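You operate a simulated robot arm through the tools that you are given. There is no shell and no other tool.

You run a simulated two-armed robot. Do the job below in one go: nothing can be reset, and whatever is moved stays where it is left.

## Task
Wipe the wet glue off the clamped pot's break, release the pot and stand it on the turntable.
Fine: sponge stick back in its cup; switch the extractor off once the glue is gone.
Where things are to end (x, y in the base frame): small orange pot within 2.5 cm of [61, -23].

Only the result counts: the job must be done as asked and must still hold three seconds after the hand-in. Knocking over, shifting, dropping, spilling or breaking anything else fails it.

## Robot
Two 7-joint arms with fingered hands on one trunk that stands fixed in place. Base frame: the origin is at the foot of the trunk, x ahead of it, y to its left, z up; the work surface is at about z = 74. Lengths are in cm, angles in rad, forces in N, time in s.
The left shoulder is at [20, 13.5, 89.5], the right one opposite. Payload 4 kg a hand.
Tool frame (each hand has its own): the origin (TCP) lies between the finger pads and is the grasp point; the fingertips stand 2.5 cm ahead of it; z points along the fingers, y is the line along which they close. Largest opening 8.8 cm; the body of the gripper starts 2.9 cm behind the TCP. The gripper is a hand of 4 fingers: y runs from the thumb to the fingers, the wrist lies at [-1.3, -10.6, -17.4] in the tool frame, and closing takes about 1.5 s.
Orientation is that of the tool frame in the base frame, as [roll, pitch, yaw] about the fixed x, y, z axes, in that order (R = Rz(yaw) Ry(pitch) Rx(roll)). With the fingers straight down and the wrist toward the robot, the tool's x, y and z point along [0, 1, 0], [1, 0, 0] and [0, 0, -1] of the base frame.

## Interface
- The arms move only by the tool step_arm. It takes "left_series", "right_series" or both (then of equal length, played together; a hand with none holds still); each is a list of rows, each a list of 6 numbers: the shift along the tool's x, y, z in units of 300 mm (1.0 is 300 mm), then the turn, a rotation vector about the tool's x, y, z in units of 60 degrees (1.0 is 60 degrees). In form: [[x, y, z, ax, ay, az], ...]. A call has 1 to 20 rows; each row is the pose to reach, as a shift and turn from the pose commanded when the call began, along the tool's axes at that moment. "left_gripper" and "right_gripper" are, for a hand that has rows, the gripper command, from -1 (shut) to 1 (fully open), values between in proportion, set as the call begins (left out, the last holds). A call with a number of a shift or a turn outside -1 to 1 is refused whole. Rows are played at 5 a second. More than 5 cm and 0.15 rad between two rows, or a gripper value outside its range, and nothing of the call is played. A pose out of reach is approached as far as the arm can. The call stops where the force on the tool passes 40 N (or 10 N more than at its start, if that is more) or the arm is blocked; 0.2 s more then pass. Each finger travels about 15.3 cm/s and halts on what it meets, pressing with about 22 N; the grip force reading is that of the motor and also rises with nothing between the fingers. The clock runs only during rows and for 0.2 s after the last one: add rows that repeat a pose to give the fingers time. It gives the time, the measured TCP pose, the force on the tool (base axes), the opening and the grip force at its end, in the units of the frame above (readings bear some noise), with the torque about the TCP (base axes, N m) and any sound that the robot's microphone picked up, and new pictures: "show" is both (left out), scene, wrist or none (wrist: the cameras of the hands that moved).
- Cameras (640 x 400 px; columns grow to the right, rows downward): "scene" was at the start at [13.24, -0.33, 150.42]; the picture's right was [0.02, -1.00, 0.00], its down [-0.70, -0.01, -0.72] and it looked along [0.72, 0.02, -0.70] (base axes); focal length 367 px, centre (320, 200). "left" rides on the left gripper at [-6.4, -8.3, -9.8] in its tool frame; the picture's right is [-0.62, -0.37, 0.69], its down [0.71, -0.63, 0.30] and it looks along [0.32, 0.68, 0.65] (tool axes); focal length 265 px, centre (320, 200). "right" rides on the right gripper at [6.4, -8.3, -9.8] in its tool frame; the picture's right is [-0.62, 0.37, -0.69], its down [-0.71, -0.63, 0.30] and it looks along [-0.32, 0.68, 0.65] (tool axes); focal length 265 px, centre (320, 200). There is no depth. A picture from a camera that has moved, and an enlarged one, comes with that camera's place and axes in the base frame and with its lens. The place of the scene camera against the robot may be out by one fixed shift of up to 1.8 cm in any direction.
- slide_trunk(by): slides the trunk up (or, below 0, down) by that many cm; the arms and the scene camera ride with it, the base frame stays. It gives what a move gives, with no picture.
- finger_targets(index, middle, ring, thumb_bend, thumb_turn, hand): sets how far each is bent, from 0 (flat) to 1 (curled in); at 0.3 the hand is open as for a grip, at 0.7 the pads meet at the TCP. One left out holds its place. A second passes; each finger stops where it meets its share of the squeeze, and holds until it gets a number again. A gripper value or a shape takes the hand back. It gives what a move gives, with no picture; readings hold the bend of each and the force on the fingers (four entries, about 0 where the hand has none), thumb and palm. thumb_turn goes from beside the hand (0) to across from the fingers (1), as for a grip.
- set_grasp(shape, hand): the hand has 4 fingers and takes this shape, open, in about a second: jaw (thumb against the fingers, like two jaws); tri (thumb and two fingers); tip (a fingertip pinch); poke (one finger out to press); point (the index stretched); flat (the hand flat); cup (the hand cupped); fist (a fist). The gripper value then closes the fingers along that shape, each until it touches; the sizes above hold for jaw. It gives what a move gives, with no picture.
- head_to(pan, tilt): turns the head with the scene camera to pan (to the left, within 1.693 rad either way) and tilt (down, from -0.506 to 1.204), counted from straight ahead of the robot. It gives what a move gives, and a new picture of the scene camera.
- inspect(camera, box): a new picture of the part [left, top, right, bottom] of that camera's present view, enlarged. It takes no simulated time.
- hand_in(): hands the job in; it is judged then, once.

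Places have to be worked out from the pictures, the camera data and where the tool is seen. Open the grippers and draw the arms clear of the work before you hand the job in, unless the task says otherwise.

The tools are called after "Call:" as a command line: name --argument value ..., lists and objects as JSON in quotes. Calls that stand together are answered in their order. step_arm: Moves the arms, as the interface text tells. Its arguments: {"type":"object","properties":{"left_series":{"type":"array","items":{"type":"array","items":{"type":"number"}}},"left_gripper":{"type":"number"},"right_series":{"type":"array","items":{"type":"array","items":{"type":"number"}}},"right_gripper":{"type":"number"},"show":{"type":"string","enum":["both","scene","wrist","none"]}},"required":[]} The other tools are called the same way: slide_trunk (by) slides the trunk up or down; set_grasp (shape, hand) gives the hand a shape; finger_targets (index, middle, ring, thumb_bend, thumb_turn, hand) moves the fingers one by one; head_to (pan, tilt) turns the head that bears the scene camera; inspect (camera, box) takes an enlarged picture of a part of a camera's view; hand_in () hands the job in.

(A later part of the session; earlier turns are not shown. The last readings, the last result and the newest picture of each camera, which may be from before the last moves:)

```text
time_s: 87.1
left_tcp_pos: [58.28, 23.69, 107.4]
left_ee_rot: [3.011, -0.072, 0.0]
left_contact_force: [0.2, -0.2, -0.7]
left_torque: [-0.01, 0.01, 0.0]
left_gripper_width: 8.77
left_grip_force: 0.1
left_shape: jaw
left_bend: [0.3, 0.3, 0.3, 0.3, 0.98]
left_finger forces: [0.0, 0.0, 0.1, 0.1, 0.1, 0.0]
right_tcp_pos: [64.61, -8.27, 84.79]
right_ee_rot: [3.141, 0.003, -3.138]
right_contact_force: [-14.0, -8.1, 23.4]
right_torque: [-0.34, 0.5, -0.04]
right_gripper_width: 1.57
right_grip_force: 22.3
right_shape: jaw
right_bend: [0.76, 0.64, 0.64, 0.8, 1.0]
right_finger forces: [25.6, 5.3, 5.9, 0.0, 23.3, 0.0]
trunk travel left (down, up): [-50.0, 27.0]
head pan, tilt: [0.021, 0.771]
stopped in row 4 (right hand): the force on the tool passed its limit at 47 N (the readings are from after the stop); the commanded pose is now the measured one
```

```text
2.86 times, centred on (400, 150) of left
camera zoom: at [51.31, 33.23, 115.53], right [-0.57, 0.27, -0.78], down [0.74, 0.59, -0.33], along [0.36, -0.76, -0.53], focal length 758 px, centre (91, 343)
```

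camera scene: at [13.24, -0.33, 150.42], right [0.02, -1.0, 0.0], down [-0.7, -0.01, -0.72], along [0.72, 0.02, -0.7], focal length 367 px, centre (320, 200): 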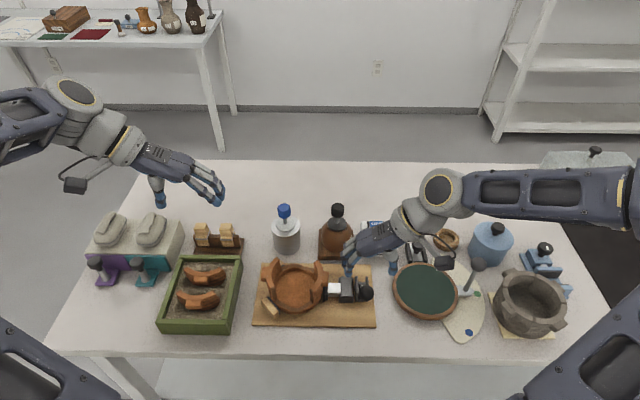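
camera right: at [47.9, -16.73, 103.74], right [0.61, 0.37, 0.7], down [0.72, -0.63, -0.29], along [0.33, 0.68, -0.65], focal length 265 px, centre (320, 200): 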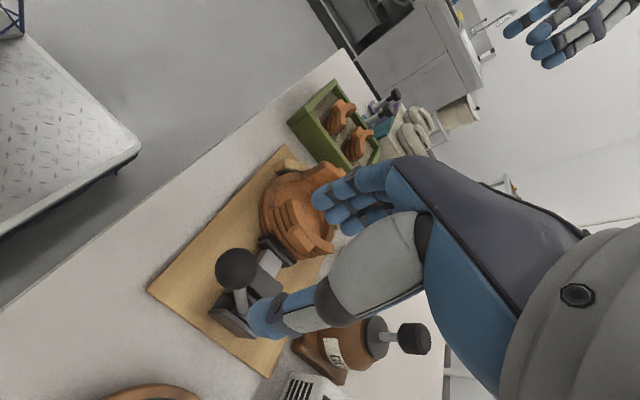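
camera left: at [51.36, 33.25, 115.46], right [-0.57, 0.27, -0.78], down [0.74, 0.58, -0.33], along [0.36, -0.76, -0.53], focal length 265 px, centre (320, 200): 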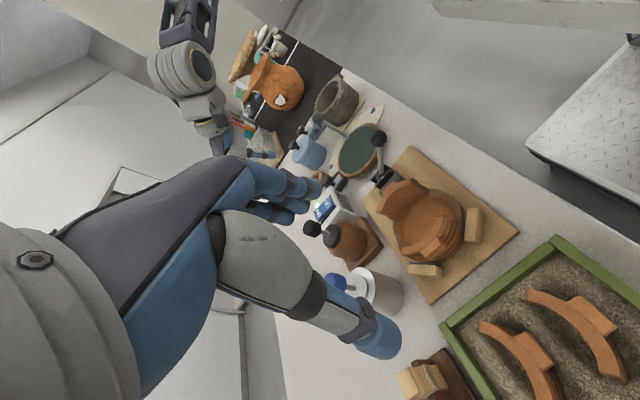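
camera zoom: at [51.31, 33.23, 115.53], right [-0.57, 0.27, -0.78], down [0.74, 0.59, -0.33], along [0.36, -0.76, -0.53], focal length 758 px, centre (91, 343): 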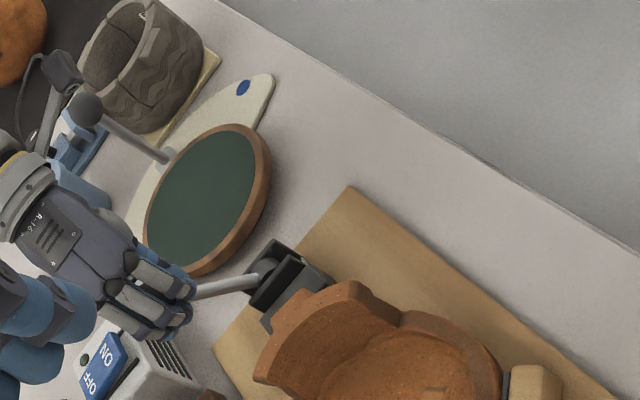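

The lever hit its stop and the plunger is fully drawn back — the pot is free. I open the hand to let go of the ball, then lift straight up.

Call:
step_arm --right_series '[[0, 0, -0.005, 0, 0, 0], [0, 0, -0.005, 0, 0, 0], [0, 0, -0.005, 0, 0, 0], [0, 0, -0.005, 0, 0, 0], [0, 0, -0.005, 0, 0, 0]]' --right_gripper 0.6 --show "none"

Call:
step_arm --right_series '[[0, 0, -0.05, 0, 0, 0], [0, 0, -0.13, 0, 0, 0], [0, 0, -0.23, 0, 0, 0], [0, 0, -0.33, 0, 0, 0], [0, 0, -0.43, 0, 0, 0], [0, 0, -0.43, 0, 0, 0]]' --right_gripper 1 --show "both"

Call:
inspect --camera "scene" --box '[250, 230, 400, 330]'

Call:
inspect --camera "left" --box '[320, 100, 540, 300]'

```text
time_s: 88.3
left_tcp_pos: [58.39, 23.74, 107.3]
left_ee_rot: [3.008, -0.069, 0.001]
left_contact_force: [-0.4, -0.5, 0.1]
left_torque: [-0.03, -0.01, 0.0]
left_gripper_width: 8.77
left_grip_force: 0.1
left_shape: jaw
left_bend: [0.3, 0.3, 0.3, 0.3, 0.98]
left_finger forces: [0.0, 0.0, 0.1, 0.0, 0.1, 0.0]
right_tcp_pos: [64.76, -8.3, 84.72]
right_ee_rot: [3.14, 0.006, -3.138]
right_contact_force: [0.0, 0.2, -0.1]
right_torque: [0.0, 0.01, -0.02]
right_gripper_width: 7.03
right_grip_force: 0.0
right_shape: jaw
right_bend: [0.27, 0.34, 0.32, 0.49, 0.99]
right_finger forces: [0.0, 0.0, 0.0, 0.0, 0.1, 0.0]
trunk travel left (down, up): [-50.0, 27.0]
head pan, tilt: [0.021, 0.771]
```

```text
time_s: 89.7
left_tcp_pos: [58.53, 23.73, 107.35]
left_ee_rot: [3.007, -0.07, 0.0]
left_contact_force: [-0.1, 0.8, -0.3]
left_torque: [-0.02, -0.01, 0.01]
left_gripper_width: 8.78
left_grip_force: 0.2
left_shape: jaw
left_bend: [0.3, 0.3, 0.3, 0.3, 0.98]
left_finger forces: [0.0, 0.0, 0.1, 0.1, 0.0, 0.0]
right_tcp_pos: [64.8, -8.42, 97.64]
right_ee_rot: [3.14, 0.007, -3.138]
right_contact_force: [-0.3, 0.0, -0.2]
right_torque: [0.03, -0.01, -0.01]
right_gripper_width: 8.8
right_grip_force: 0.0
right_shape: jaw
right_bend: [0.3, 0.3, 0.3, 0.3, 0.98]
right_finger forces: [0.1, 0.1, 0.0, 0.1, 0.0, 0.1]
trunk travel left (down, up): [-50.0, 27.0]
head pan, tilt: [0.021, 0.771]
camera scene: at [13.25, -0.33, 150.42], right [0.02, -1.0, 0.0], down [-0.7, -0.01, -0.72], along [0.72, 0.02, -0.7], focal length 367 px, centre (320, 200)
camera right: at [58.11, -16.75, 107.43], right [0.61, 0.37, 0.7], down [0.72, -0.63, -0.3], along [0.33, 0.69, -0.65], focal length 265 px, centre (320, 200)
```

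scene: 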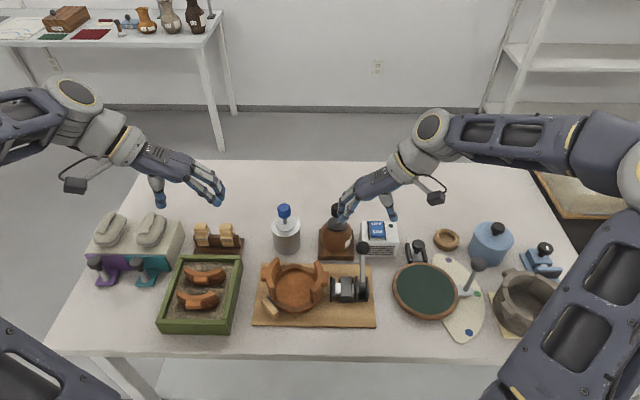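
right: 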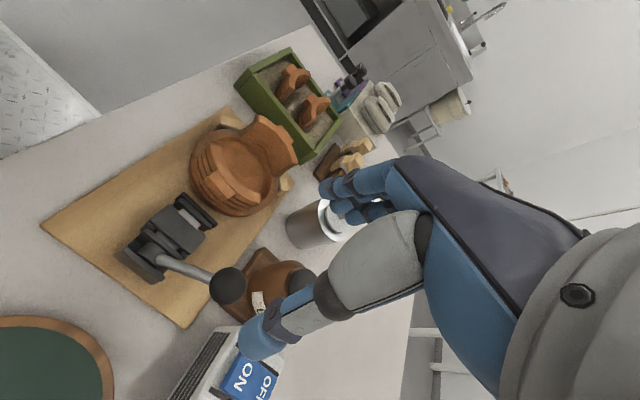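

```text
4.00 times, centred on (325, 280) of scene
camera zoom: at [13.25, -0.33, 150.42], right [0.02, -1.0, 0.0], down [-0.7, -0.01, -0.72], along [0.72, 0.02, -0.7], focal length 1469 px, centre (300, -120)
```

zoom: 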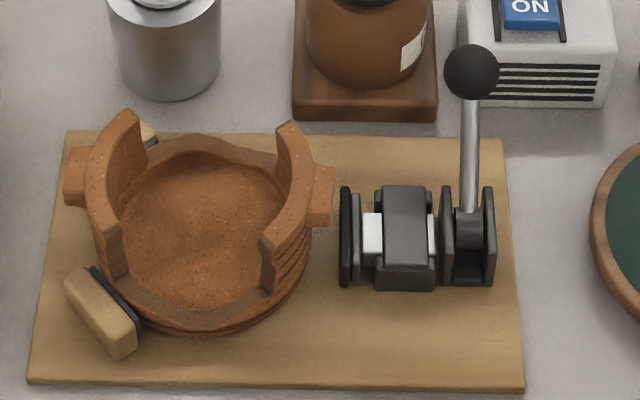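

```text
2.00 times, centred on (430, 200) of left
camera zoom: at [51.39, 33.25, 115.45], right [-0.57, 0.27, -0.78], down [0.74, 0.59, -0.33], along [0.36, -0.76, -0.53], focal length 531 px, centre (100, 200)
```

zoom: 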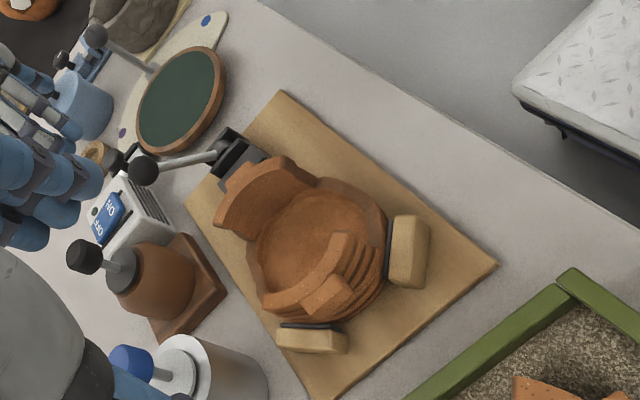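

The clamp is fully open and its lever stays. Now I examine the pot's right wall and lug closely from the right and left cameras to plan the grasp.

Call:
inspect --camera "right" --box '[160, 90, 320, 240]'

Call:
inspect --camera "left" --box '[400, 160, 540, 280]'

Call:
inspect --camera "scene" --box '[300, 250, 360, 310]'

```text
2.67 times, centred on (240, 165) of right
camera zoom: at [58.11, -16.75, 107.43], right [0.61, 0.37, 0.7], down [0.72, -0.63, -0.3], along [0.33, 0.69, -0.65], focal length 708 px, centre (533, 293)
```

zoom: 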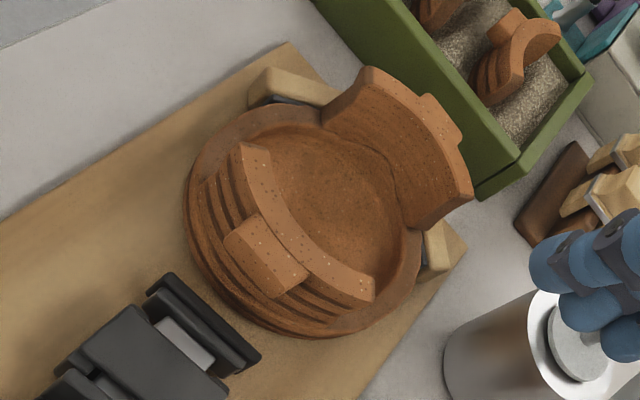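

```text
3.33 times, centred on (470, 220) of left
camera zoom: at [51.39, 33.25, 115.45], right [-0.57, 0.27, -0.78], down [0.74, 0.59, -0.33], along [0.36, -0.76, -0.53], focal length 885 px, centre (-180, 133)
```

zoom: 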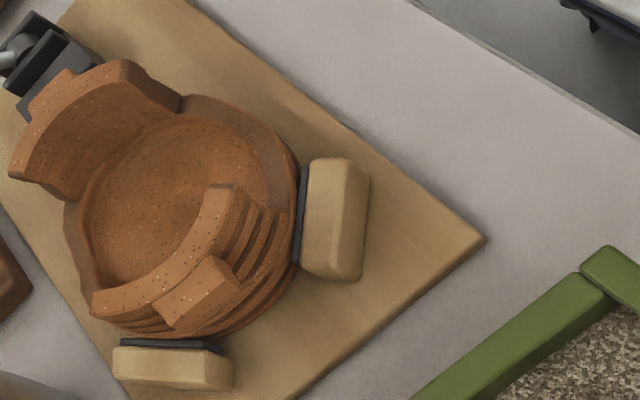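

```text
6.67 times, centred on (330, 280) of scene
camera zoom: at [13.25, -0.33, 150.42], right [0.02, -1.0, 0.0], down [-0.7, -0.01, -0.72], along [0.72, 0.02, -0.7], focal length 2448 px, centre (253, -333)
```

zoom: 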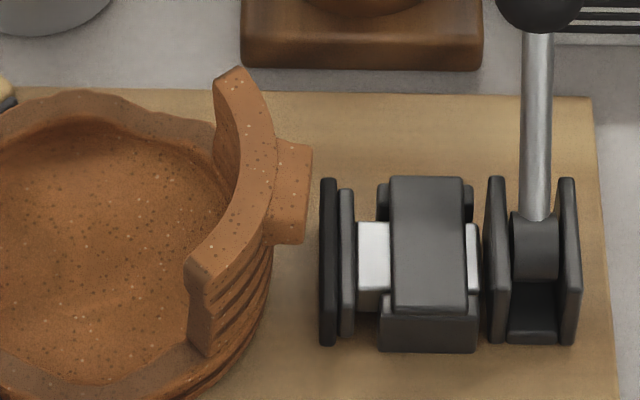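

Rim top is at z≈82, the right lug's top at z≈81.5 centred near [59.8, 0.0]; wall+lug is ~2.2 cm thick (y −0.6…1.6). I'll pinch it with thumb outside on the lug and fingers inside. First I hover the right hand above at z≈88.

Call:
step_arm --right_series '[[0.0417, 0.0746, 0, 0, 0, 0], [0.0833, 0.1492, 0, 0, 0, 0], [0.125, 0.2237, 0, 0, 0, 0], [0.1667, 0.2983, 0.02, 0, 0, 0], [0.1667, 0.2983, 0.1, 0, 0, 0], [0.1667, 0.2983, 0.2, 0, 0, 0], [0.1667, 0.2983, 0.31, 0, 0, 0], [0.1667, 0.2983, 0.31, 0, 0, 0]]' --right_gripper 0.3 --show "both"

Call:
inspect --camera "scene" --box '[260, 230, 370, 320]'

Call:
inspect --camera "right" --box '[200, 140, 420, 340]'

Call:
inspect --camera "left" --box '[360, 120, 520, 260]'

```text
time_s: 91.5
left_tcp_pos: [58.39, 23.66, 107.31]
left_ee_rot: [3.007, -0.068, 0.0]
left_contact_force: [0.1, -0.5, 0.0]
left_torque: [0.03, -0.03, 0.01]
left_gripper_width: 8.76
left_grip_force: 0.0
left_shape: jaw
left_bend: [0.3, 0.3, 0.3, 0.3, 0.98]
left_finger forces: [0.0, 0.0, 0.0, 0.1, 0.1, 0.0]
right_tcp_pos: [59.89, 0.73, 88.37]
right_ee_rot: [-3.14, 0.006, -3.138]
right_contact_force: [-1.0, 0.0, -0.1]
right_torque: [0.01, -0.01, 0.01]
right_gripper_width: 5.74
right_grip_force: 0.1
right_shape: jaw
right_bend: [0.28, 0.39, 0.35, 0.61, 1.0]
right_finger forces: [0.1, 0.1, 0.0, 0.0, 0.0, 0.0]
trunk travel left (down, up): [-50.0, 27.0]
head pan, tilt: [0.021, 0.771]
camera scene: at [13.24, -0.33, 150.43], right [0.02, -1.0, 0.0], down [-0.7, -0.02, -0.72], along [0.72, 0.02, -0.7], focal length 367 px, centre (320, 200)
camera right: at [53.27, -7.71, 98.06], right [0.61, 0.37, 0.7], down [0.72, -0.63, -0.3], along [0.33, 0.69, -0.65], focal length 265 px, centre (320, 200)
```

scene: 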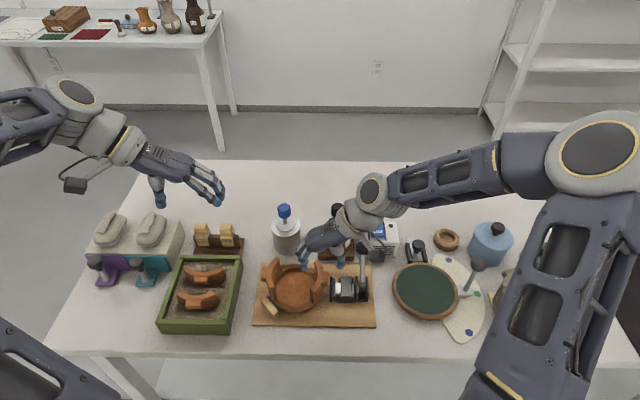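
right: 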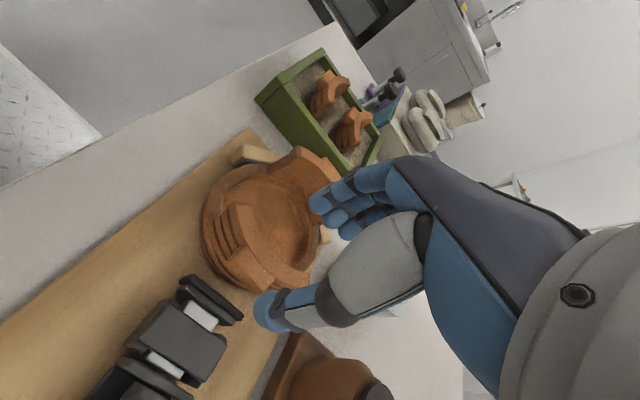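

```text
4.44 times, centred on (315, 275) of scene
camera zoom: at [13.24, -0.33, 150.43], right [0.02, -1.0, 0.0], down [-0.7, -0.02, -0.72], along [0.72, 0.02, -0.7], focal length 1632 px, centre (342, -133)
```

zoom: 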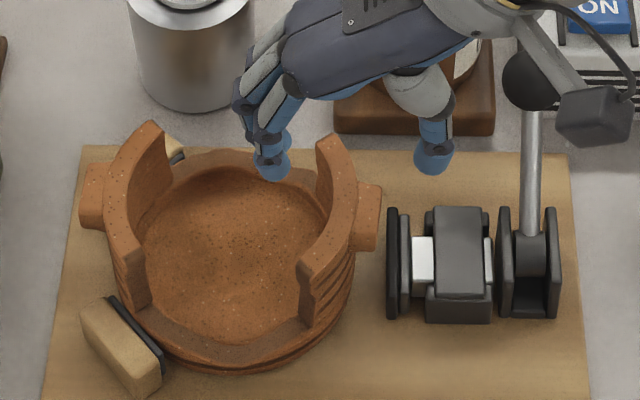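

```text
2.00 times, centred on (310, 240) of right
camera zoom: at [53.27, -7.71, 98.06], right [0.61, 0.37, 0.7], down [0.72, -0.63, -0.3], along [0.33, 0.69, -0.65], focal length 531 px, centre (340, 120)
```

zoom: 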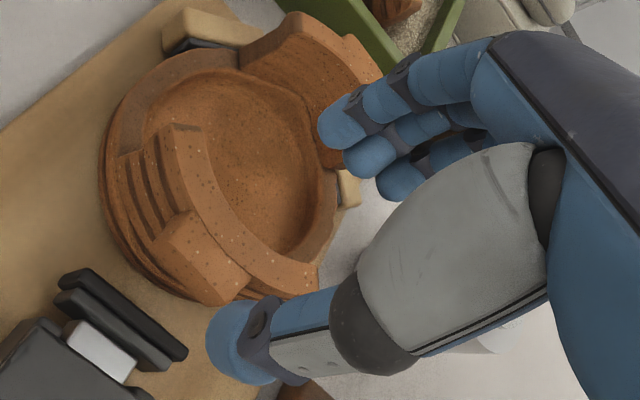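

```text
2.86 times, centred on (440, 190) of left
camera zoom: at [51.38, 33.25, 115.45], right [-0.57, 0.27, -0.78], down [0.74, 0.59, -0.33], along [0.36, -0.76, -0.53], focal length 758 px, centre (-23, 229)
```

zoom: 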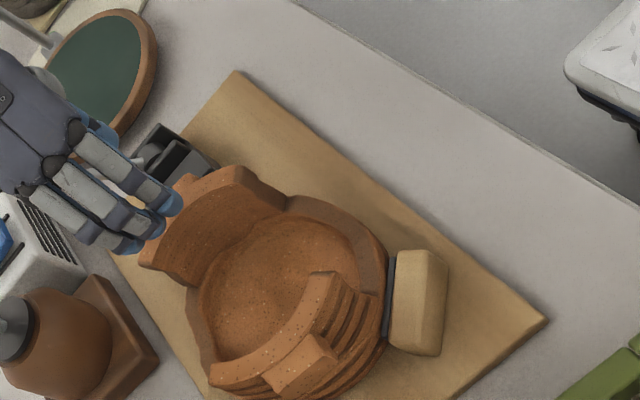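

Fingers will pass inside the wall and the thumb outside the lug. I descend 6.9 cm (tips to z≈79), slightly correcting y.

Call:
step_arm --right_series '[[0.003, -0.0067, 0.05, 0, 0, 0], [0.003, -0.0067, 0.1, 0, 0, 0], [0.003, -0.0067, 0.15, 0, 0, 0], [0.003, -0.0067, 0.19, 0, 0, 0], [0.003, -0.0067, 0.215, 0, 0, 0], [0.003, -0.0067, 0.23, 0, 0, 0], [0.003, -0.0067, 0.23, 0, 0, 0]]' --show "none"

Call:
inspect --camera "scene" --box '[270, 240, 360, 320]'

Call:
inspect --camera "right" --box '[200, 140, 420, 340]'

Call:
inspect --camera "left" --box '[380, 140, 500, 250]'

```text
time_s: 93.1
left_tcp_pos: [58.29, 23.67, 107.28]
left_ee_rot: [3.008, -0.07, 0.001]
left_contact_force: [-0.1, 0.1, -0.5]
left_torque: [0.02, -0.02, -0.04]
left_gripper_width: 8.75
left_grip_force: 0.1
left_shape: jaw
left_bend: [0.3, 0.3, 0.3, 0.3, 0.98]
left_finger forces: [0.1, 0.1, 0.1, 0.0, 0.0, 0.1]
right_tcp_pos: [59.66, 0.5, 81.3]
right_ee_rot: [3.139, 0.007, -3.138]
right_contact_force: [-0.2, -0.1, 0.6]
right_torque: [0.02, -0.01, 0.0]
right_gripper_width: 5.75
right_grip_force: 0.0
right_shape: jaw
right_bend: [0.28, 0.39, 0.35, 0.61, 1.0]
right_finger forces: [0.1, 0.0, 0.1, 0.0, 0.1, 0.0]
trunk travel left (down, up): [-50.0, 27.0]
head pan, tilt: [0.021, 0.771]
```

```text
5.00 times, centred on (315, 280) of scene
camera zoom: at [13.24, -0.33, 150.42], right [0.02, -1.0, 0.0], down [-0.7, -0.01, -0.72], along [0.72, 0.02, -0.7], focal length 1836 px, centre (345, -200)
```

zoom: 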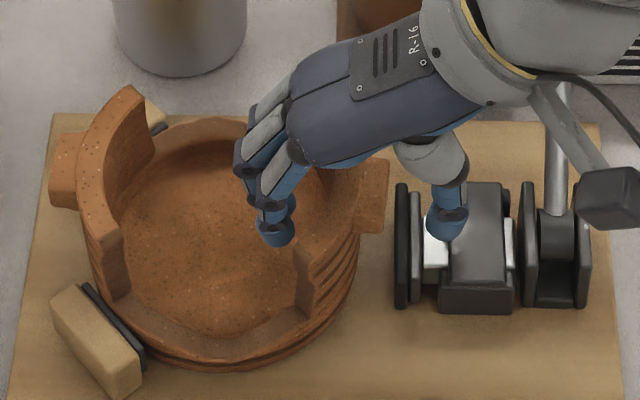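

```text
2.00 times, centred on (310, 240) of right
camera zoom: at [53.13, -7.93, 91.16], right [0.61, 0.37, 0.7], down [0.72, -0.63, -0.3], along [0.33, 0.69, -0.65], focal length 531 px, centre (340, 120)
```

zoom: 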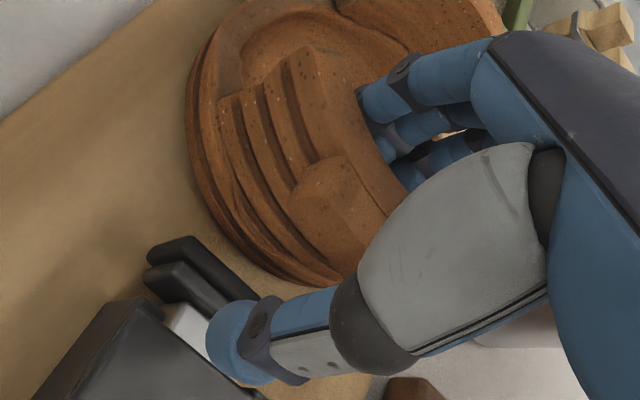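

```text
3.64 times, centred on (440, 195) of left
camera zoom: at [51.39, 33.25, 115.45], right [-0.57, 0.27, -0.78], down [0.74, 0.59, -0.33], along [0.36, -0.76, -0.53], focal length 965 px, centre (-116, 218)
```

zoom: 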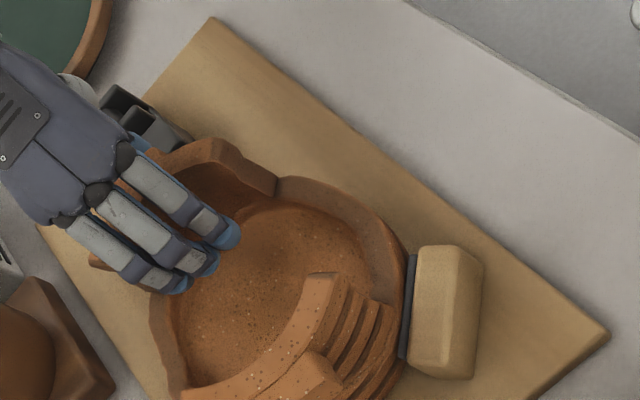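

Fingers are inside and the thumb is outside the lug, no contact. I close the hand on the wall.

Call:
step_arm --right_series '[[0, 0, 0, 0, 0, 0], [0, 0, 0, 0, 0, 0], [0, 0, 0, 0, 0, 0], [0, 0, 0, 0, 0, 0], [0, 0, 0, 0, 0, 0], [0, 0, 0, 0, 0, 0], [0, 0, 0, 0, 0, 0]]' --right_gripper -1 --show "none"

Call:
inspect --camera "scene" --box '[250, 240, 350, 330]'

Call:
inspect --camera "right" --box '[200, 140, 420, 340]'

Call:
inspect --camera "left" --box '[380, 140, 520, 280]'

```text
time_s: 94.7
left_tcp_pos: [58.39, 23.66, 107.37]
left_ee_rot: [3.01, -0.069, -0.001]
left_contact_force: [-1.1, 0.2, 0.3]
left_torque: [0.02, 0.02, 0.0]
left_gripper_width: 8.74
left_grip_force: 0.1
left_shape: jaw
left_bend: [0.3, 0.3, 0.3, 0.3, 0.98]
left_finger forces: [0.0, 0.0, 0.0, 0.1, 0.0, 0.0]
right_tcp_pos: [59.63, 0.52, 81.36]
right_ee_rot: [3.139, 0.007, -3.139]
right_contact_force: [-0.3, 1.8, 0.7]
right_torque: [0.46, -0.02, 0.09]
right_gripper_width: 2.07
right_grip_force: 22.0
right_shape: jaw
right_bend: [0.74, 0.57, 0.53, 0.78, 1.0]
right_finger forces: [10.7, 5.9, 3.7, 0.0, 18.3, 0.1]
trunk travel left (down, up): [-50.0, 27.0]
head pan, tilt: [0.021, 0.771]
```

```text
4.44 times, centred on (300, 285) of scene
camera zoom: at [13.24, -0.33, 150.42], right [0.02, -1.0, 0.0], down [-0.7, -0.02, -0.72], along [0.72, 0.02, -0.7], focal length 1632 px, centre (409, -178)
```

zoom: 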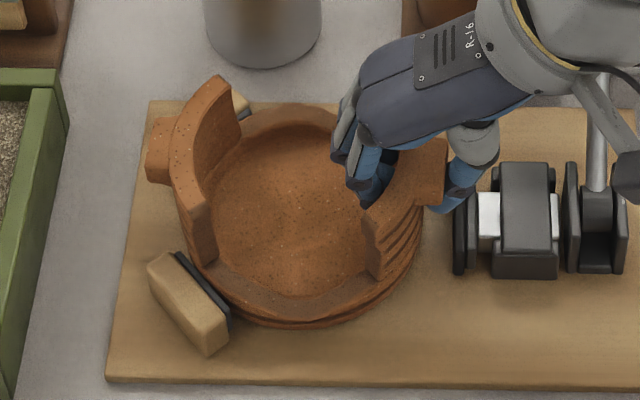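

```text
2.00 times, centred on (310, 240) of right
camera zoom: at [53.12, -7.92, 91.17], right [0.61, 0.37, 0.7], down [0.72, -0.63, -0.3], along [0.33, 0.69, -0.65], focal length 531 px, centre (340, 120)
```

zoom: 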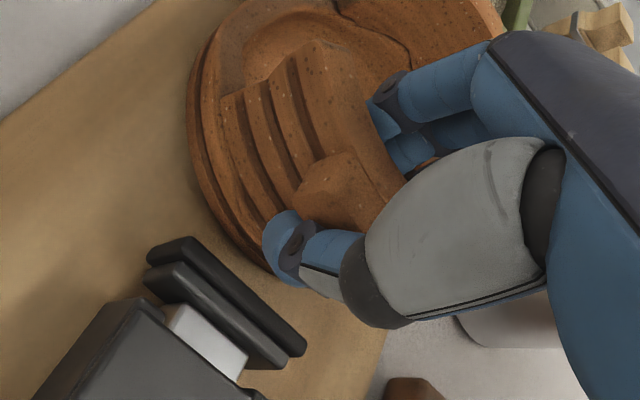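

```text
2.86 times, centred on (450, 210) of left
camera zoom: at [51.38, 33.26, 115.45], right [-0.57, 0.27, -0.78], down [0.74, 0.59, -0.33], along [0.36, -0.76, -0.53], focal length 758 px, centre (-51, 171)
```

zoom: 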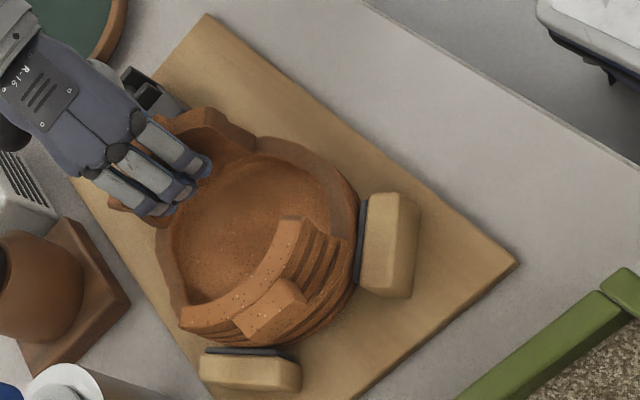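

All fingers hold the wall. I lift slowly by 1 cm and look at force and tilt.

Call:
step_arm --right_series '[[0, 0, -0.008, 0, 0, 0], [0, 0, -0.016, 0, 0, 0], [0, 0, -0.024, 0, 0, 0], [0, 0, -0.033, 0, 0, 0], [0, 0, -0.033, 0, 0, 0]]' --show "none"

Call:
inspect --camera "scene" --box '[250, 240, 350, 330]'

Call:
inspect --camera "right" --box '[200, 140, 420, 340]'

Call:
inspect --camera "left" --box '[380, 140, 520, 280]'

```text
time_s: 95.9
left_tcp_pos: [58.49, 23.74, 107.31]
left_ee_rot: [3.009, -0.068, 0.001]
left_contact_force: [-0.3, -0.7, -0.3]
left_torque: [-0.02, 0.0, -0.02]
left_gripper_width: 8.75
left_grip_force: 0.1
left_shape: jaw
left_bend: [0.3, 0.3, 0.3, 0.3, 0.98]
left_finger forces: [0.0, 0.0, 0.0, 0.0, 0.0, 0.1]
right_tcp_pos: [59.74, 0.46, 82.37]
right_ee_rot: [3.141, 0.007, -3.139]
right_contact_force: [-1.2, 1.7, -1.1]
right_torque: [0.19, -0.01, 0.04]
right_gripper_width: 2.06
right_grip_force: 22.0
right_shape: jaw
right_bend: [0.74, 0.57, 0.53, 0.79, 1.0]
right_finger forces: [10.3, 5.1, 3.2, 0.1, 14.2, 0.1]
trunk travel left (down, up): [-50.0, 27.0]
head pan, tilt: [0.021, 0.771]
```

```text
4.44 times, centred on (300, 285) of scene
camera zoom: at [13.25, -0.33, 150.42], right [0.02, -1.0, 0.0], down [-0.7, -0.01, -0.72], along [0.72, 0.02, -0.7], focal length 1632 px, centre (409, -178)
```

zoom: 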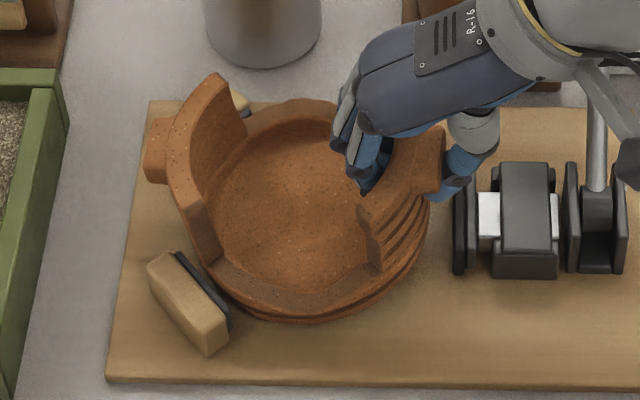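

```text
2.00 times, centred on (310, 240) of right
camera zoom: at [53.1, -7.94, 92.2], right [0.61, 0.37, 0.7], down [0.72, -0.63, -0.3], along [0.33, 0.69, -0.65], focal length 531 px, centre (340, 120)
```

zoom: 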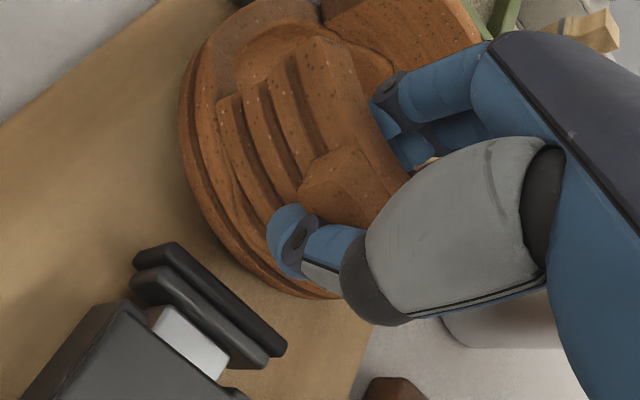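

```text
2.86 times, centred on (450, 210) of left
camera zoom: at [51.39, 33.25, 115.45], right [-0.57, 0.27, -0.78], down [0.74, 0.59, -0.33], along [0.36, -0.76, -0.53], focal length 758 px, centre (-51, 171)
```

zoom: 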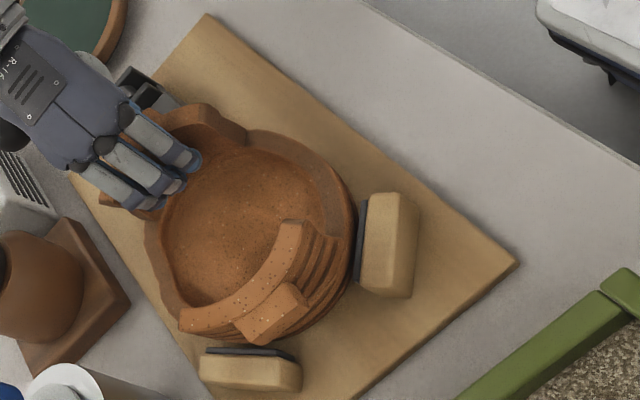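

The right side rose; the pot looks slightly tilted with its left side still low. I lift another 1.5 cm to see whether it comes off the board.

Call:
step_arm --right_series '[[0, 0, -0.01, 0, 0, 0], [0, 0, -0.02, 0, 0, 0], [0, 0, -0.03, 0, 0, 0], [0, 0, -0.04, 0, 0, 0], [0, 0, -0.05, 0, 0, 0], [0, 0, -0.05, 0, 0, 0]]' --show "none"

Call:
inspect --camera "scene" --box '[250, 240, 350, 330]'

Call:
inspect --camera "left" --box '[380, 140, 520, 280]'

```text
time_s: 97.3
left_tcp_pos: [58.46, 23.67, 107.29]
left_ee_rot: [3.008, -0.069, 0.001]
left_contact_force: [0.2, -0.9, 0.1]
left_torque: [0.0, -0.02, -0.02]
left_gripper_width: 8.76
left_grip_force: 0.0
left_shape: jaw
left_bend: [0.3, 0.3, 0.3, 0.3, 0.98]
left_finger forces: [0.0, 0.1, 0.1, 0.1, 0.0, 0.1]
right_tcp_pos: [59.65, 0.54, 83.81]
right_ee_rot: [3.14, 0.006, -3.138]
right_contact_force: [-0.8, 1.1, -2.7]
right_torque: [-0.14, 0.02, 0.01]
right_gripper_width: 1.94
right_grip_force: 22.0
right_shape: jaw
right_bend: [0.74, 0.57, 0.54, 0.8, 1.0]
right_finger forces: [10.6, 4.2, 3.0, 0.0, 16.2, 0.1]
trunk travel left (down, up): [-50.0, 27.0]
head pan, tilt: [0.021, 0.771]
```

```text
4.44 times, centred on (300, 285) of scene
camera zoom: at [13.25, -0.33, 150.42], right [0.02, -1.0, 0.0], down [-0.7, -0.01, -0.72], along [0.72, 0.02, -0.7], focal length 1632 px, centre (409, -178)
```

zoom: 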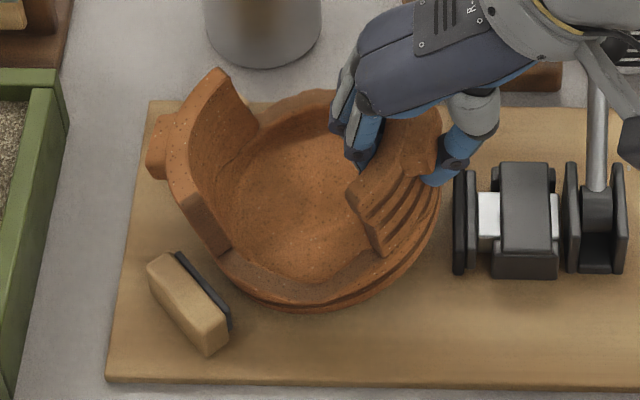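

```text
2.86 times, centred on (450, 210) of left
camera zoom: at [51.39, 33.25, 115.45], right [-0.57, 0.27, -0.78], down [0.74, 0.59, -0.33], along [0.36, -0.76, -0.53], focal length 758 px, centre (-51, 171)
```

zoom: 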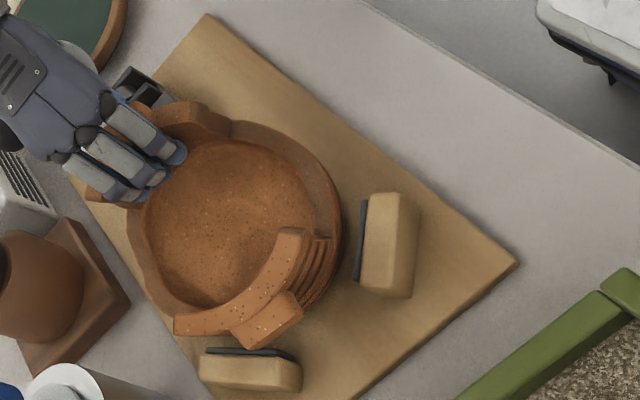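

One-handed, the pot droops about 12–15° in the grip before holding torque. I'll compensate: keep lifting while rotating the hand about x so the pot's free side comes up level.

Call:
step_arm --right_series '[[0, 0.0, -0.012, -0.03, 0, 0], [0, 0.0, -0.024, -0.06, 0, 0], [0, 0.0, -0.036, -0.09, 0, 0], [0, 0.0, -0.048, -0.12, 0, 0], [0, 0.0, -0.06, -0.15, 0, 0], [0, 0.0, -0.072, -0.18, 0, 0], [0, 0.0, -0.084, -0.2, 0, 0], [0, 0.0, -0.1, -0.2, 0, 0], [0, 0.0, -0.1, -0.2, 0, 0]]' --show "none"

Call:
inspect --camera "scene" --box '[250, 220, 350, 330]'

Call:
inspect --camera "left" --box '[380, 140, 520, 280]'

Call:
inspect --camera "right" --box '[200, 60, 440, 340]'

```text
time_s: 99.3
left_tcp_pos: [58.31, 23.77, 107.3]
left_ee_rot: [3.009, -0.069, 0.001]
left_contact_force: [1.3, -0.8, 0.4]
left_torque: [0.02, -0.01, -0.02]
left_gripper_width: 8.77
left_grip_force: 0.0
left_shape: jaw
left_bend: [0.3, 0.3, 0.3, 0.3, 0.98]
left_finger forces: [0.0, 0.0, 0.0, 0.0, 0.0, 0.0]
right_tcp_pos: [59.58, 0.44, 86.92]
right_ee_rot: [2.93, 0.007, -3.139]
right_contact_force: [0.2, -0.1, -4.1]
right_torque: [-0.26, 0.04, -0.01]
right_gripper_width: 1.92
right_grip_force: 22.3
right_shape: jaw
right_bend: [0.74, 0.58, 0.56, 0.8, 1.0]
right_finger forces: [13.2, 4.0, 3.2, 0.1, 19.5, 0.0]
trunk travel left (down, up): [-50.0, 27.0]
head pan, tilt: [0.021, 0.771]
```

```text
3.64 times, centred on (300, 275) of scene
camera zoom: at [13.26, -0.33, 150.42], right [0.02, -1.0, 0.0], down [-0.7, -0.01, -0.72], along [0.72, 0.02, -0.7], focal length 1335 px, centre (393, -73)
```

zoom: 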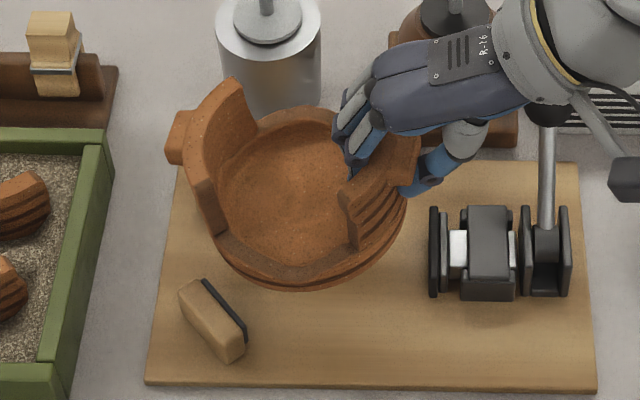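

```text
2.86 times, centred on (450, 210) of left
camera zoom: at [51.4, 33.25, 115.45], right [-0.57, 0.27, -0.78], down [0.74, 0.59, -0.33], along [0.36, -0.76, -0.53], focal length 758 px, centre (-51, 171)
```

zoom: 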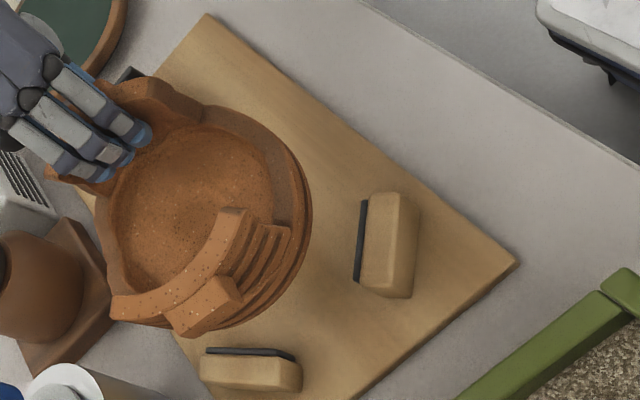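

```text
1.43 times, centred on (320, 200) of right
camera zoom: at [53.12, -9.82, 94.74], right [0.61, 0.22, 0.76], down [0.72, -0.55, -0.43], along [0.33, 0.81, -0.49], focal length 379 px, centre (320, 200)
```

zoom: 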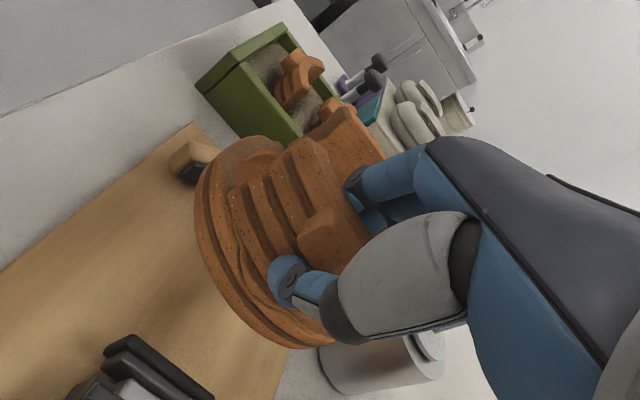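

The pot is airborne, nearly level, weighing about 4 N, and the grip holds. The turntable's own lever (ball ≈ [60.6, −32.1, 86.7]) would obstruct a hand coming from the right, so I'll carry it high and turn the hand to approach from the robot's side. First I lift 8 cm more.

Call:
step_arm --right_series '[[0, 0.0028, -0.013, 0, 0, 0], [0, 0.0083, -0.039, 0, 0, 0], [0, 0.0139, -0.065, 0, 0, 0], [0, 0.0194, -0.091, 0, 0, 0], [0, 0.025, -0.117, 0, 0, 0], [0, 0.0305, -0.143, 0, 0, 0], [0, 0.0361, -0.17, 0, 0, 0], [0, 0.0416, -0.196, 0, 0, 0], [0, 0.0472, -0.222, 0, 0, 0], [0, 0.0527, -0.248, 0, 0, 0], [0, 0.0555, -0.2608, 0, 0, 0], [0, 0.0555, -0.2608, 0, 0, 0]]' --show "scene"

Call:
inspect --camera "scene" --box '[240, 180, 380, 320]'

Call:
inspect --camera "left" --box '[300, 100, 520, 300]'

```text
time_s: 101.9
left_tcp_pos: [58.42, 23.79, 107.29]
left_ee_rot: [3.009, -0.07, 0.0]
left_contact_force: [-0.6, -0.1, -0.2]
left_torque: [-0.01, 0.0, 0.02]
left_gripper_width: 8.76
left_grip_force: 0.0
left_shape: jaw
left_bend: [0.3, 0.3, 0.3, 0.3, 0.98]
left_finger forces: [0.0, 0.1, 0.0, 0.0, 0.0, 0.1]
right_tcp_pos: [59.38, 0.58, 94.95]
right_ee_rot: [2.93, 0.008, -3.137]
right_contact_force: [0.1, -0.4, -4.9]
right_torque: [-0.29, 0.03, 0.02]
right_gripper_width: 1.95
right_grip_force: 22.1
right_shape: jaw
right_bend: [0.74, 0.58, 0.56, 0.8, 1.0]
right_finger forces: [13.3, 3.9, 3.2, 0.1, 19.5, 0.0]
trunk travel left (down, up): [-50.0, 27.0]
head pan, tilt: [0.021, 0.771]
camera scene: at [13.26, -0.33, 150.42], right [0.02, -1.0, 0.0], down [-0.7, -0.01, -0.72], along [0.72, 0.02, -0.7], focal length 367 px, centre (320, 200)
```

scene: 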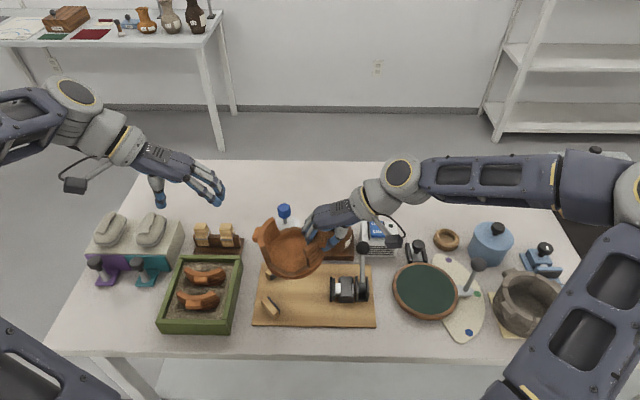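

```text
2.86 times, centred on (310, 250) of scene
camera zoom: at [13.26, -0.33, 150.42], right [0.02, -1.0, 0.0], down [-0.7, -0.01, -0.72], along [0.72, 0.02, -0.7], focal length 1049 px, centre (349, 57)
```

zoom: 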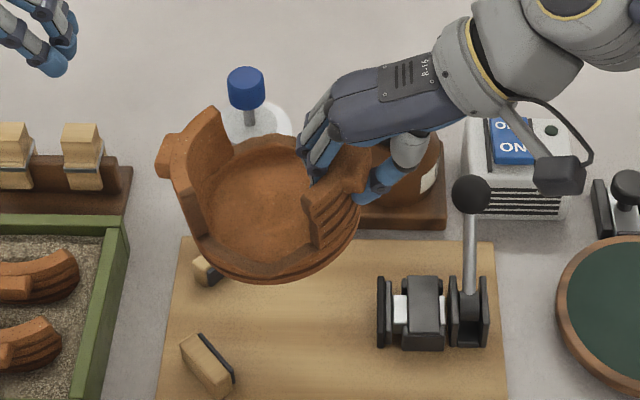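

```text
2.00 times, centred on (410, 200) of left
camera zoom: at [51.39, 33.25, 115.45], right [-0.57, 0.27, -0.78], down [0.74, 0.59, -0.33], along [0.36, -0.76, -0.53], focal length 531 px, centre (140, 200)
```

zoom: 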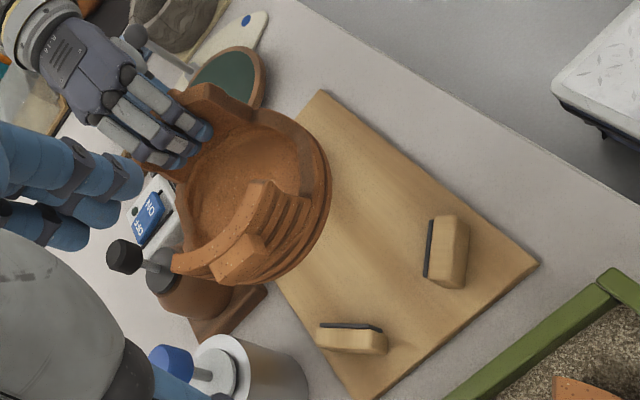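

The pot (≈5 N) is held steadily, drooping only ~5° more on the free side. I start carrying it right at height, adding 0.08 rad tilt correction and turning the hand clockwise, slowly.

Call:
step_arm --right_series '[[0.005, -0.0334, -0.0099, -0.0064, -0.0118, 0.0463], [0.01, -0.0668, -0.0199, -0.0127, -0.0236, 0.0926], [0.015, -0.1002, -0.0298, -0.0191, -0.0355, 0.139], [0.02, -0.1336, -0.0398, -0.0255, -0.0473, 0.1853], [0.025, -0.167, -0.0497, -0.0318, -0.0591, 0.2316], [0.03, -0.2004, -0.0597, -0.0382, -0.0709, 0.2779], [0.035, -0.2337, -0.0696, -0.0446, -0.0827, 0.3242], [0.04, -0.2671, -0.0795, -0.0509, -0.0945, 0.3705], [0.045, -0.3005, -0.0895, -0.0573, -0.1064, 0.4169], [0.05, -0.3339, -0.0994, -0.0637, -0.1182, 0.4632], [0.055, -0.3673, -0.1094, -0.07, -0.13, 0.5095], [0.06, -0.4007, -0.1193, -0.0764, -0.1418, 0.5558], [0.06, -0.4007, -0.1193, -0.0764, -0.1418, 0.5558]]' --show "both"

Call:
inspect --camera "scene" --box '[280, 160, 440, 310]'

```text
time_s: 104.7
left_tcp_pos: [58.5, 23.66, 107.3]
left_ee_rot: [3.009, -0.069, -0.001]
left_contact_force: [0.4, 0.4, 0.0]
left_torque: [-0.02, 0.0, 0.0]
left_gripper_width: 8.78
left_grip_force: 0.1
left_shape: jaw
left_bend: [0.3, 0.3, 0.3, 0.3, 0.98]
left_finger forces: [0.1, 0.0, 0.0, 0.0, 0.0, 0.0]
right_tcp_pos: [57.75, -12.17, 95.84]
right_ee_rot: [2.845, 0.003, 2.543]
right_contact_force: [-0.2, 0.3, -4.8]
right_torque: [-0.23, 0.24, 0.01]
right_gripper_width: 1.9
right_grip_force: 21.8
right_shape: jaw
right_bend: [0.74, 0.58, 0.57, 0.8, 1.0]
right_finger forces: [13.1, 3.6, 3.6, 0.1, 19.6, 0.0]
trunk travel left (down, up): [-50.0, 27.0]
head pan, tilt: [0.021, 0.771]
camera scene: at [13.25, -0.33, 150.42], right [0.02, -1.0, 0.0], down [-0.7, -0.01, -0.72], along [0.72, 0.02, -0.7], focal length 367 px, centre (320, 200)
camera right: at [46.28, -17.48, 102.8], right [0.59, -0.22, 0.77], down [0.3, -0.83, -0.47], along [0.75, 0.52, -0.42], focal length 265 px, centre (320, 200)
```

scene: 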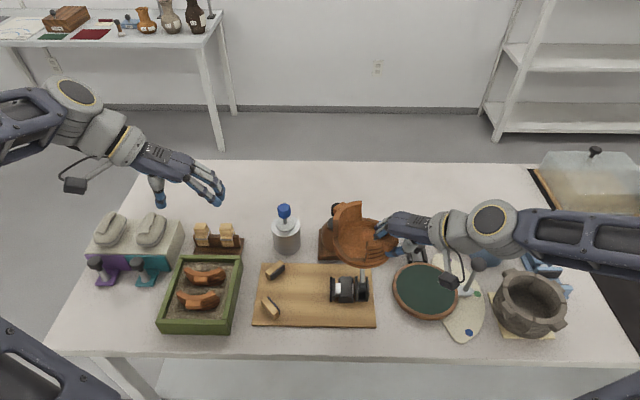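
right: 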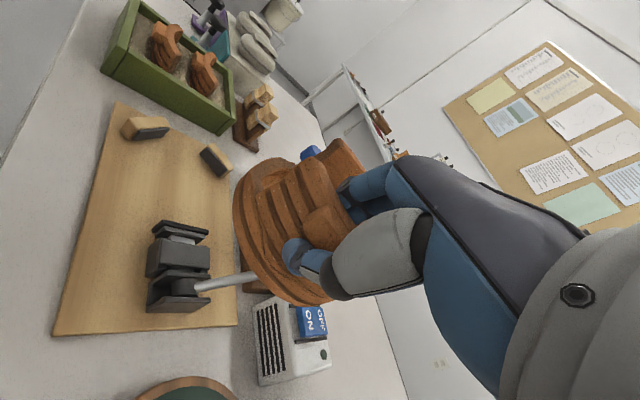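

```text
2.67 times, centred on (360, 235) of scene
camera zoom: at [13.25, -0.33, 150.42], right [0.02, -1.0, 0.0], down [-0.7, -0.01, -0.72], along [0.72, 0.02, -0.7], focal length 979 px, centre (213, 107)
```

zoom: 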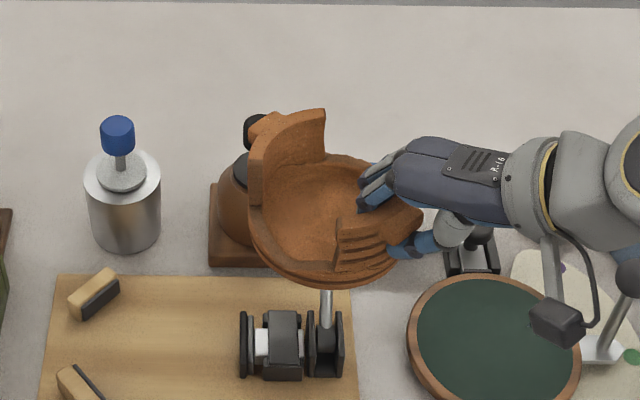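

Stable. I continue to above the turntable, turning a further ~29°, to hover with the pot about 12 cm above it.

Call:
step_arm --right_series '[[-0.0151, -0.0326, -0.01, 0, -0.0116, 0.0381], [-0.0301, -0.0653, -0.0199, 0, -0.0232, 0.0761], [-0.0452, -0.0979, -0.0299, 0, -0.0348, 0.1142], [-0.0602, -0.1306, -0.0398, 0, -0.0464, 0.1522], [-0.0753, -0.1632, -0.0498, 0, -0.058, 0.1903], [-0.0904, -0.1959, -0.0597, 0, -0.0697, 0.2284], [-0.1054, -0.2285, -0.0697, 0, -0.0813, 0.2664], [-0.1205, -0.2611, -0.0796, 0, -0.0929, 0.3045], [-0.1355, -0.2938, -0.0896, 0, -0.1045, 0.3425], [-0.1506, -0.3264, -0.0995, 0, -0.1161, 0.3806], [-0.1656, -0.3591, -0.1095, 0, -0.1277, 0.4186], [-0.1807, -0.3917, -0.1194, 0, -0.1393, 0.4567], [-0.1807, -0.3917, -0.1194, 0, -0.1393, 0.4567]]' --show "both"

Call:
inspect --camera "scene" --box '[340, 200, 500, 330]'

Call:
inspect --camera "left" --box '[220, 60, 460, 260]'

```text
time_s: 107.5
left_tcp_pos: [58.33, 23.73, 107.23]
left_ee_rot: [3.009, -0.068, 0.002]
left_contact_force: [0.0, 0.3, -0.1]
left_torque: [-0.04, 0.02, 0.01]
left_gripper_width: 8.78
left_grip_force: 0.0
left_shape: jaw
left_bend: [0.3, 0.3, 0.3, 0.3, 0.98]
left_finger forces: [0.0, 0.0, 0.1, 0.1, 0.0, 0.0]
right_tcp_pos: [55.17, -25.33, 95.8]
right_ee_rot: [2.843, 0.004, 2.043]
right_contact_force: [-0.1, -0.2, -4.9]
right_torque: [-0.05, 0.28, -0.01]
right_gripper_width: 1.88
right_grip_force: 21.9
right_shape: jaw
right_bend: [0.74, 0.58, 0.58, 0.8, 1.0]
right_finger forces: [13.0, 3.5, 3.7, 0.1, 19.4, 0.1]
trunk travel left (down, up): [-50.0, 27.0]
head pan, tilt: [0.021, 0.771]
camera scene: at [13.25, -0.34, 150.42], right [0.02, -1.0, 0.0], down [-0.7, -0.01, -0.72], along [0.72, 0.02, -0.7], focal length 367 px, centre (320, 200)
camera right: at [42.6, -24.58, 102.8], right [0.41, -0.48, 0.77], down [-0.13, -0.87, -0.47], along [0.9, 0.1, -0.42], focal length 265 px, centre (320, 200)
```

scene: 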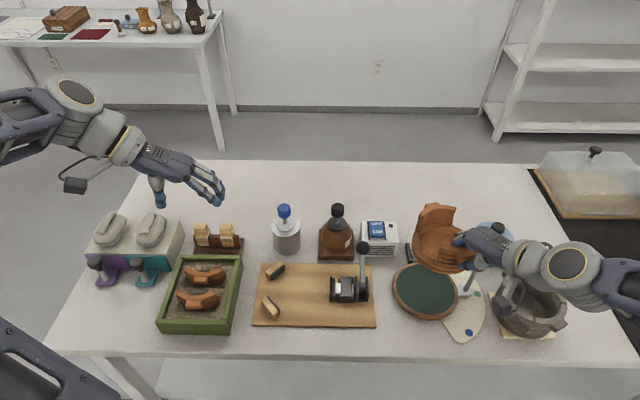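
right: 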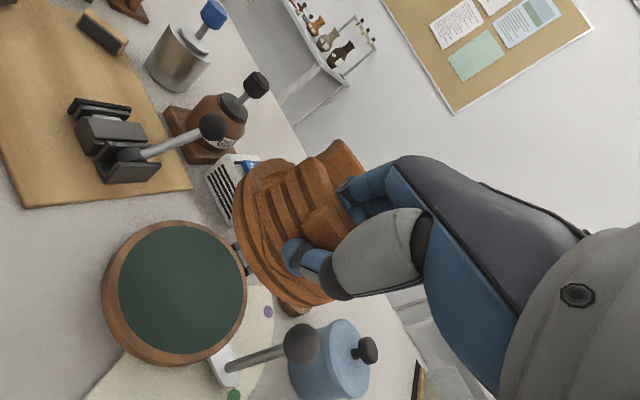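

```text
3.08 times, centred on (420, 265) of scene
camera zoom: at [13.25, -0.34, 150.42], right [0.02, -1.0, 0.0], down [-0.7, -0.01, -0.72], along [0.72, 0.02, -0.7], focal length 1130 px, centre (12, 0)
```

zoom: 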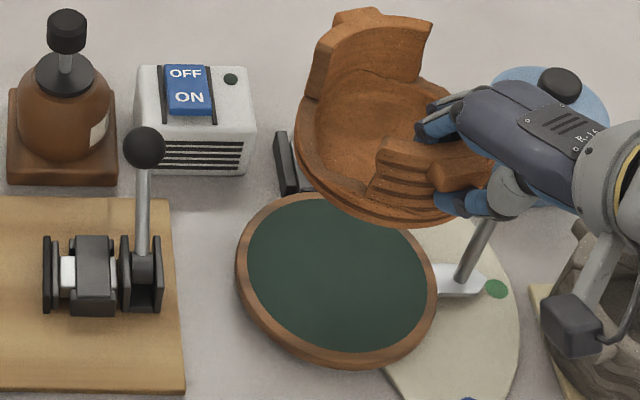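

```text
2.00 times, centred on (340, 160) of left
camera zoom: at [51.39, 33.25, 115.45], right [-0.57, 0.27, -0.78], down [0.74, 0.59, -0.33], along [0.36, -0.76, -0.53], focal length 531 px, centre (280, 280)
```

zoom: 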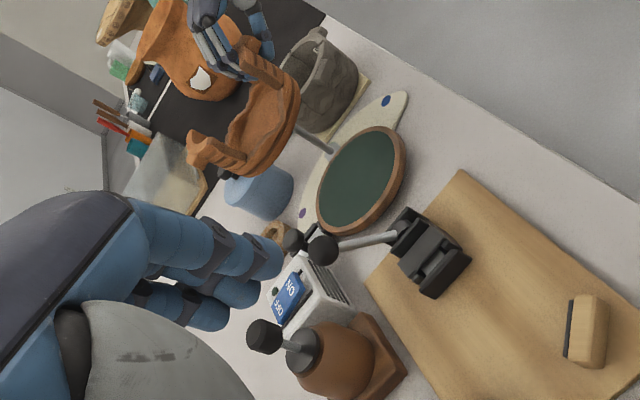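

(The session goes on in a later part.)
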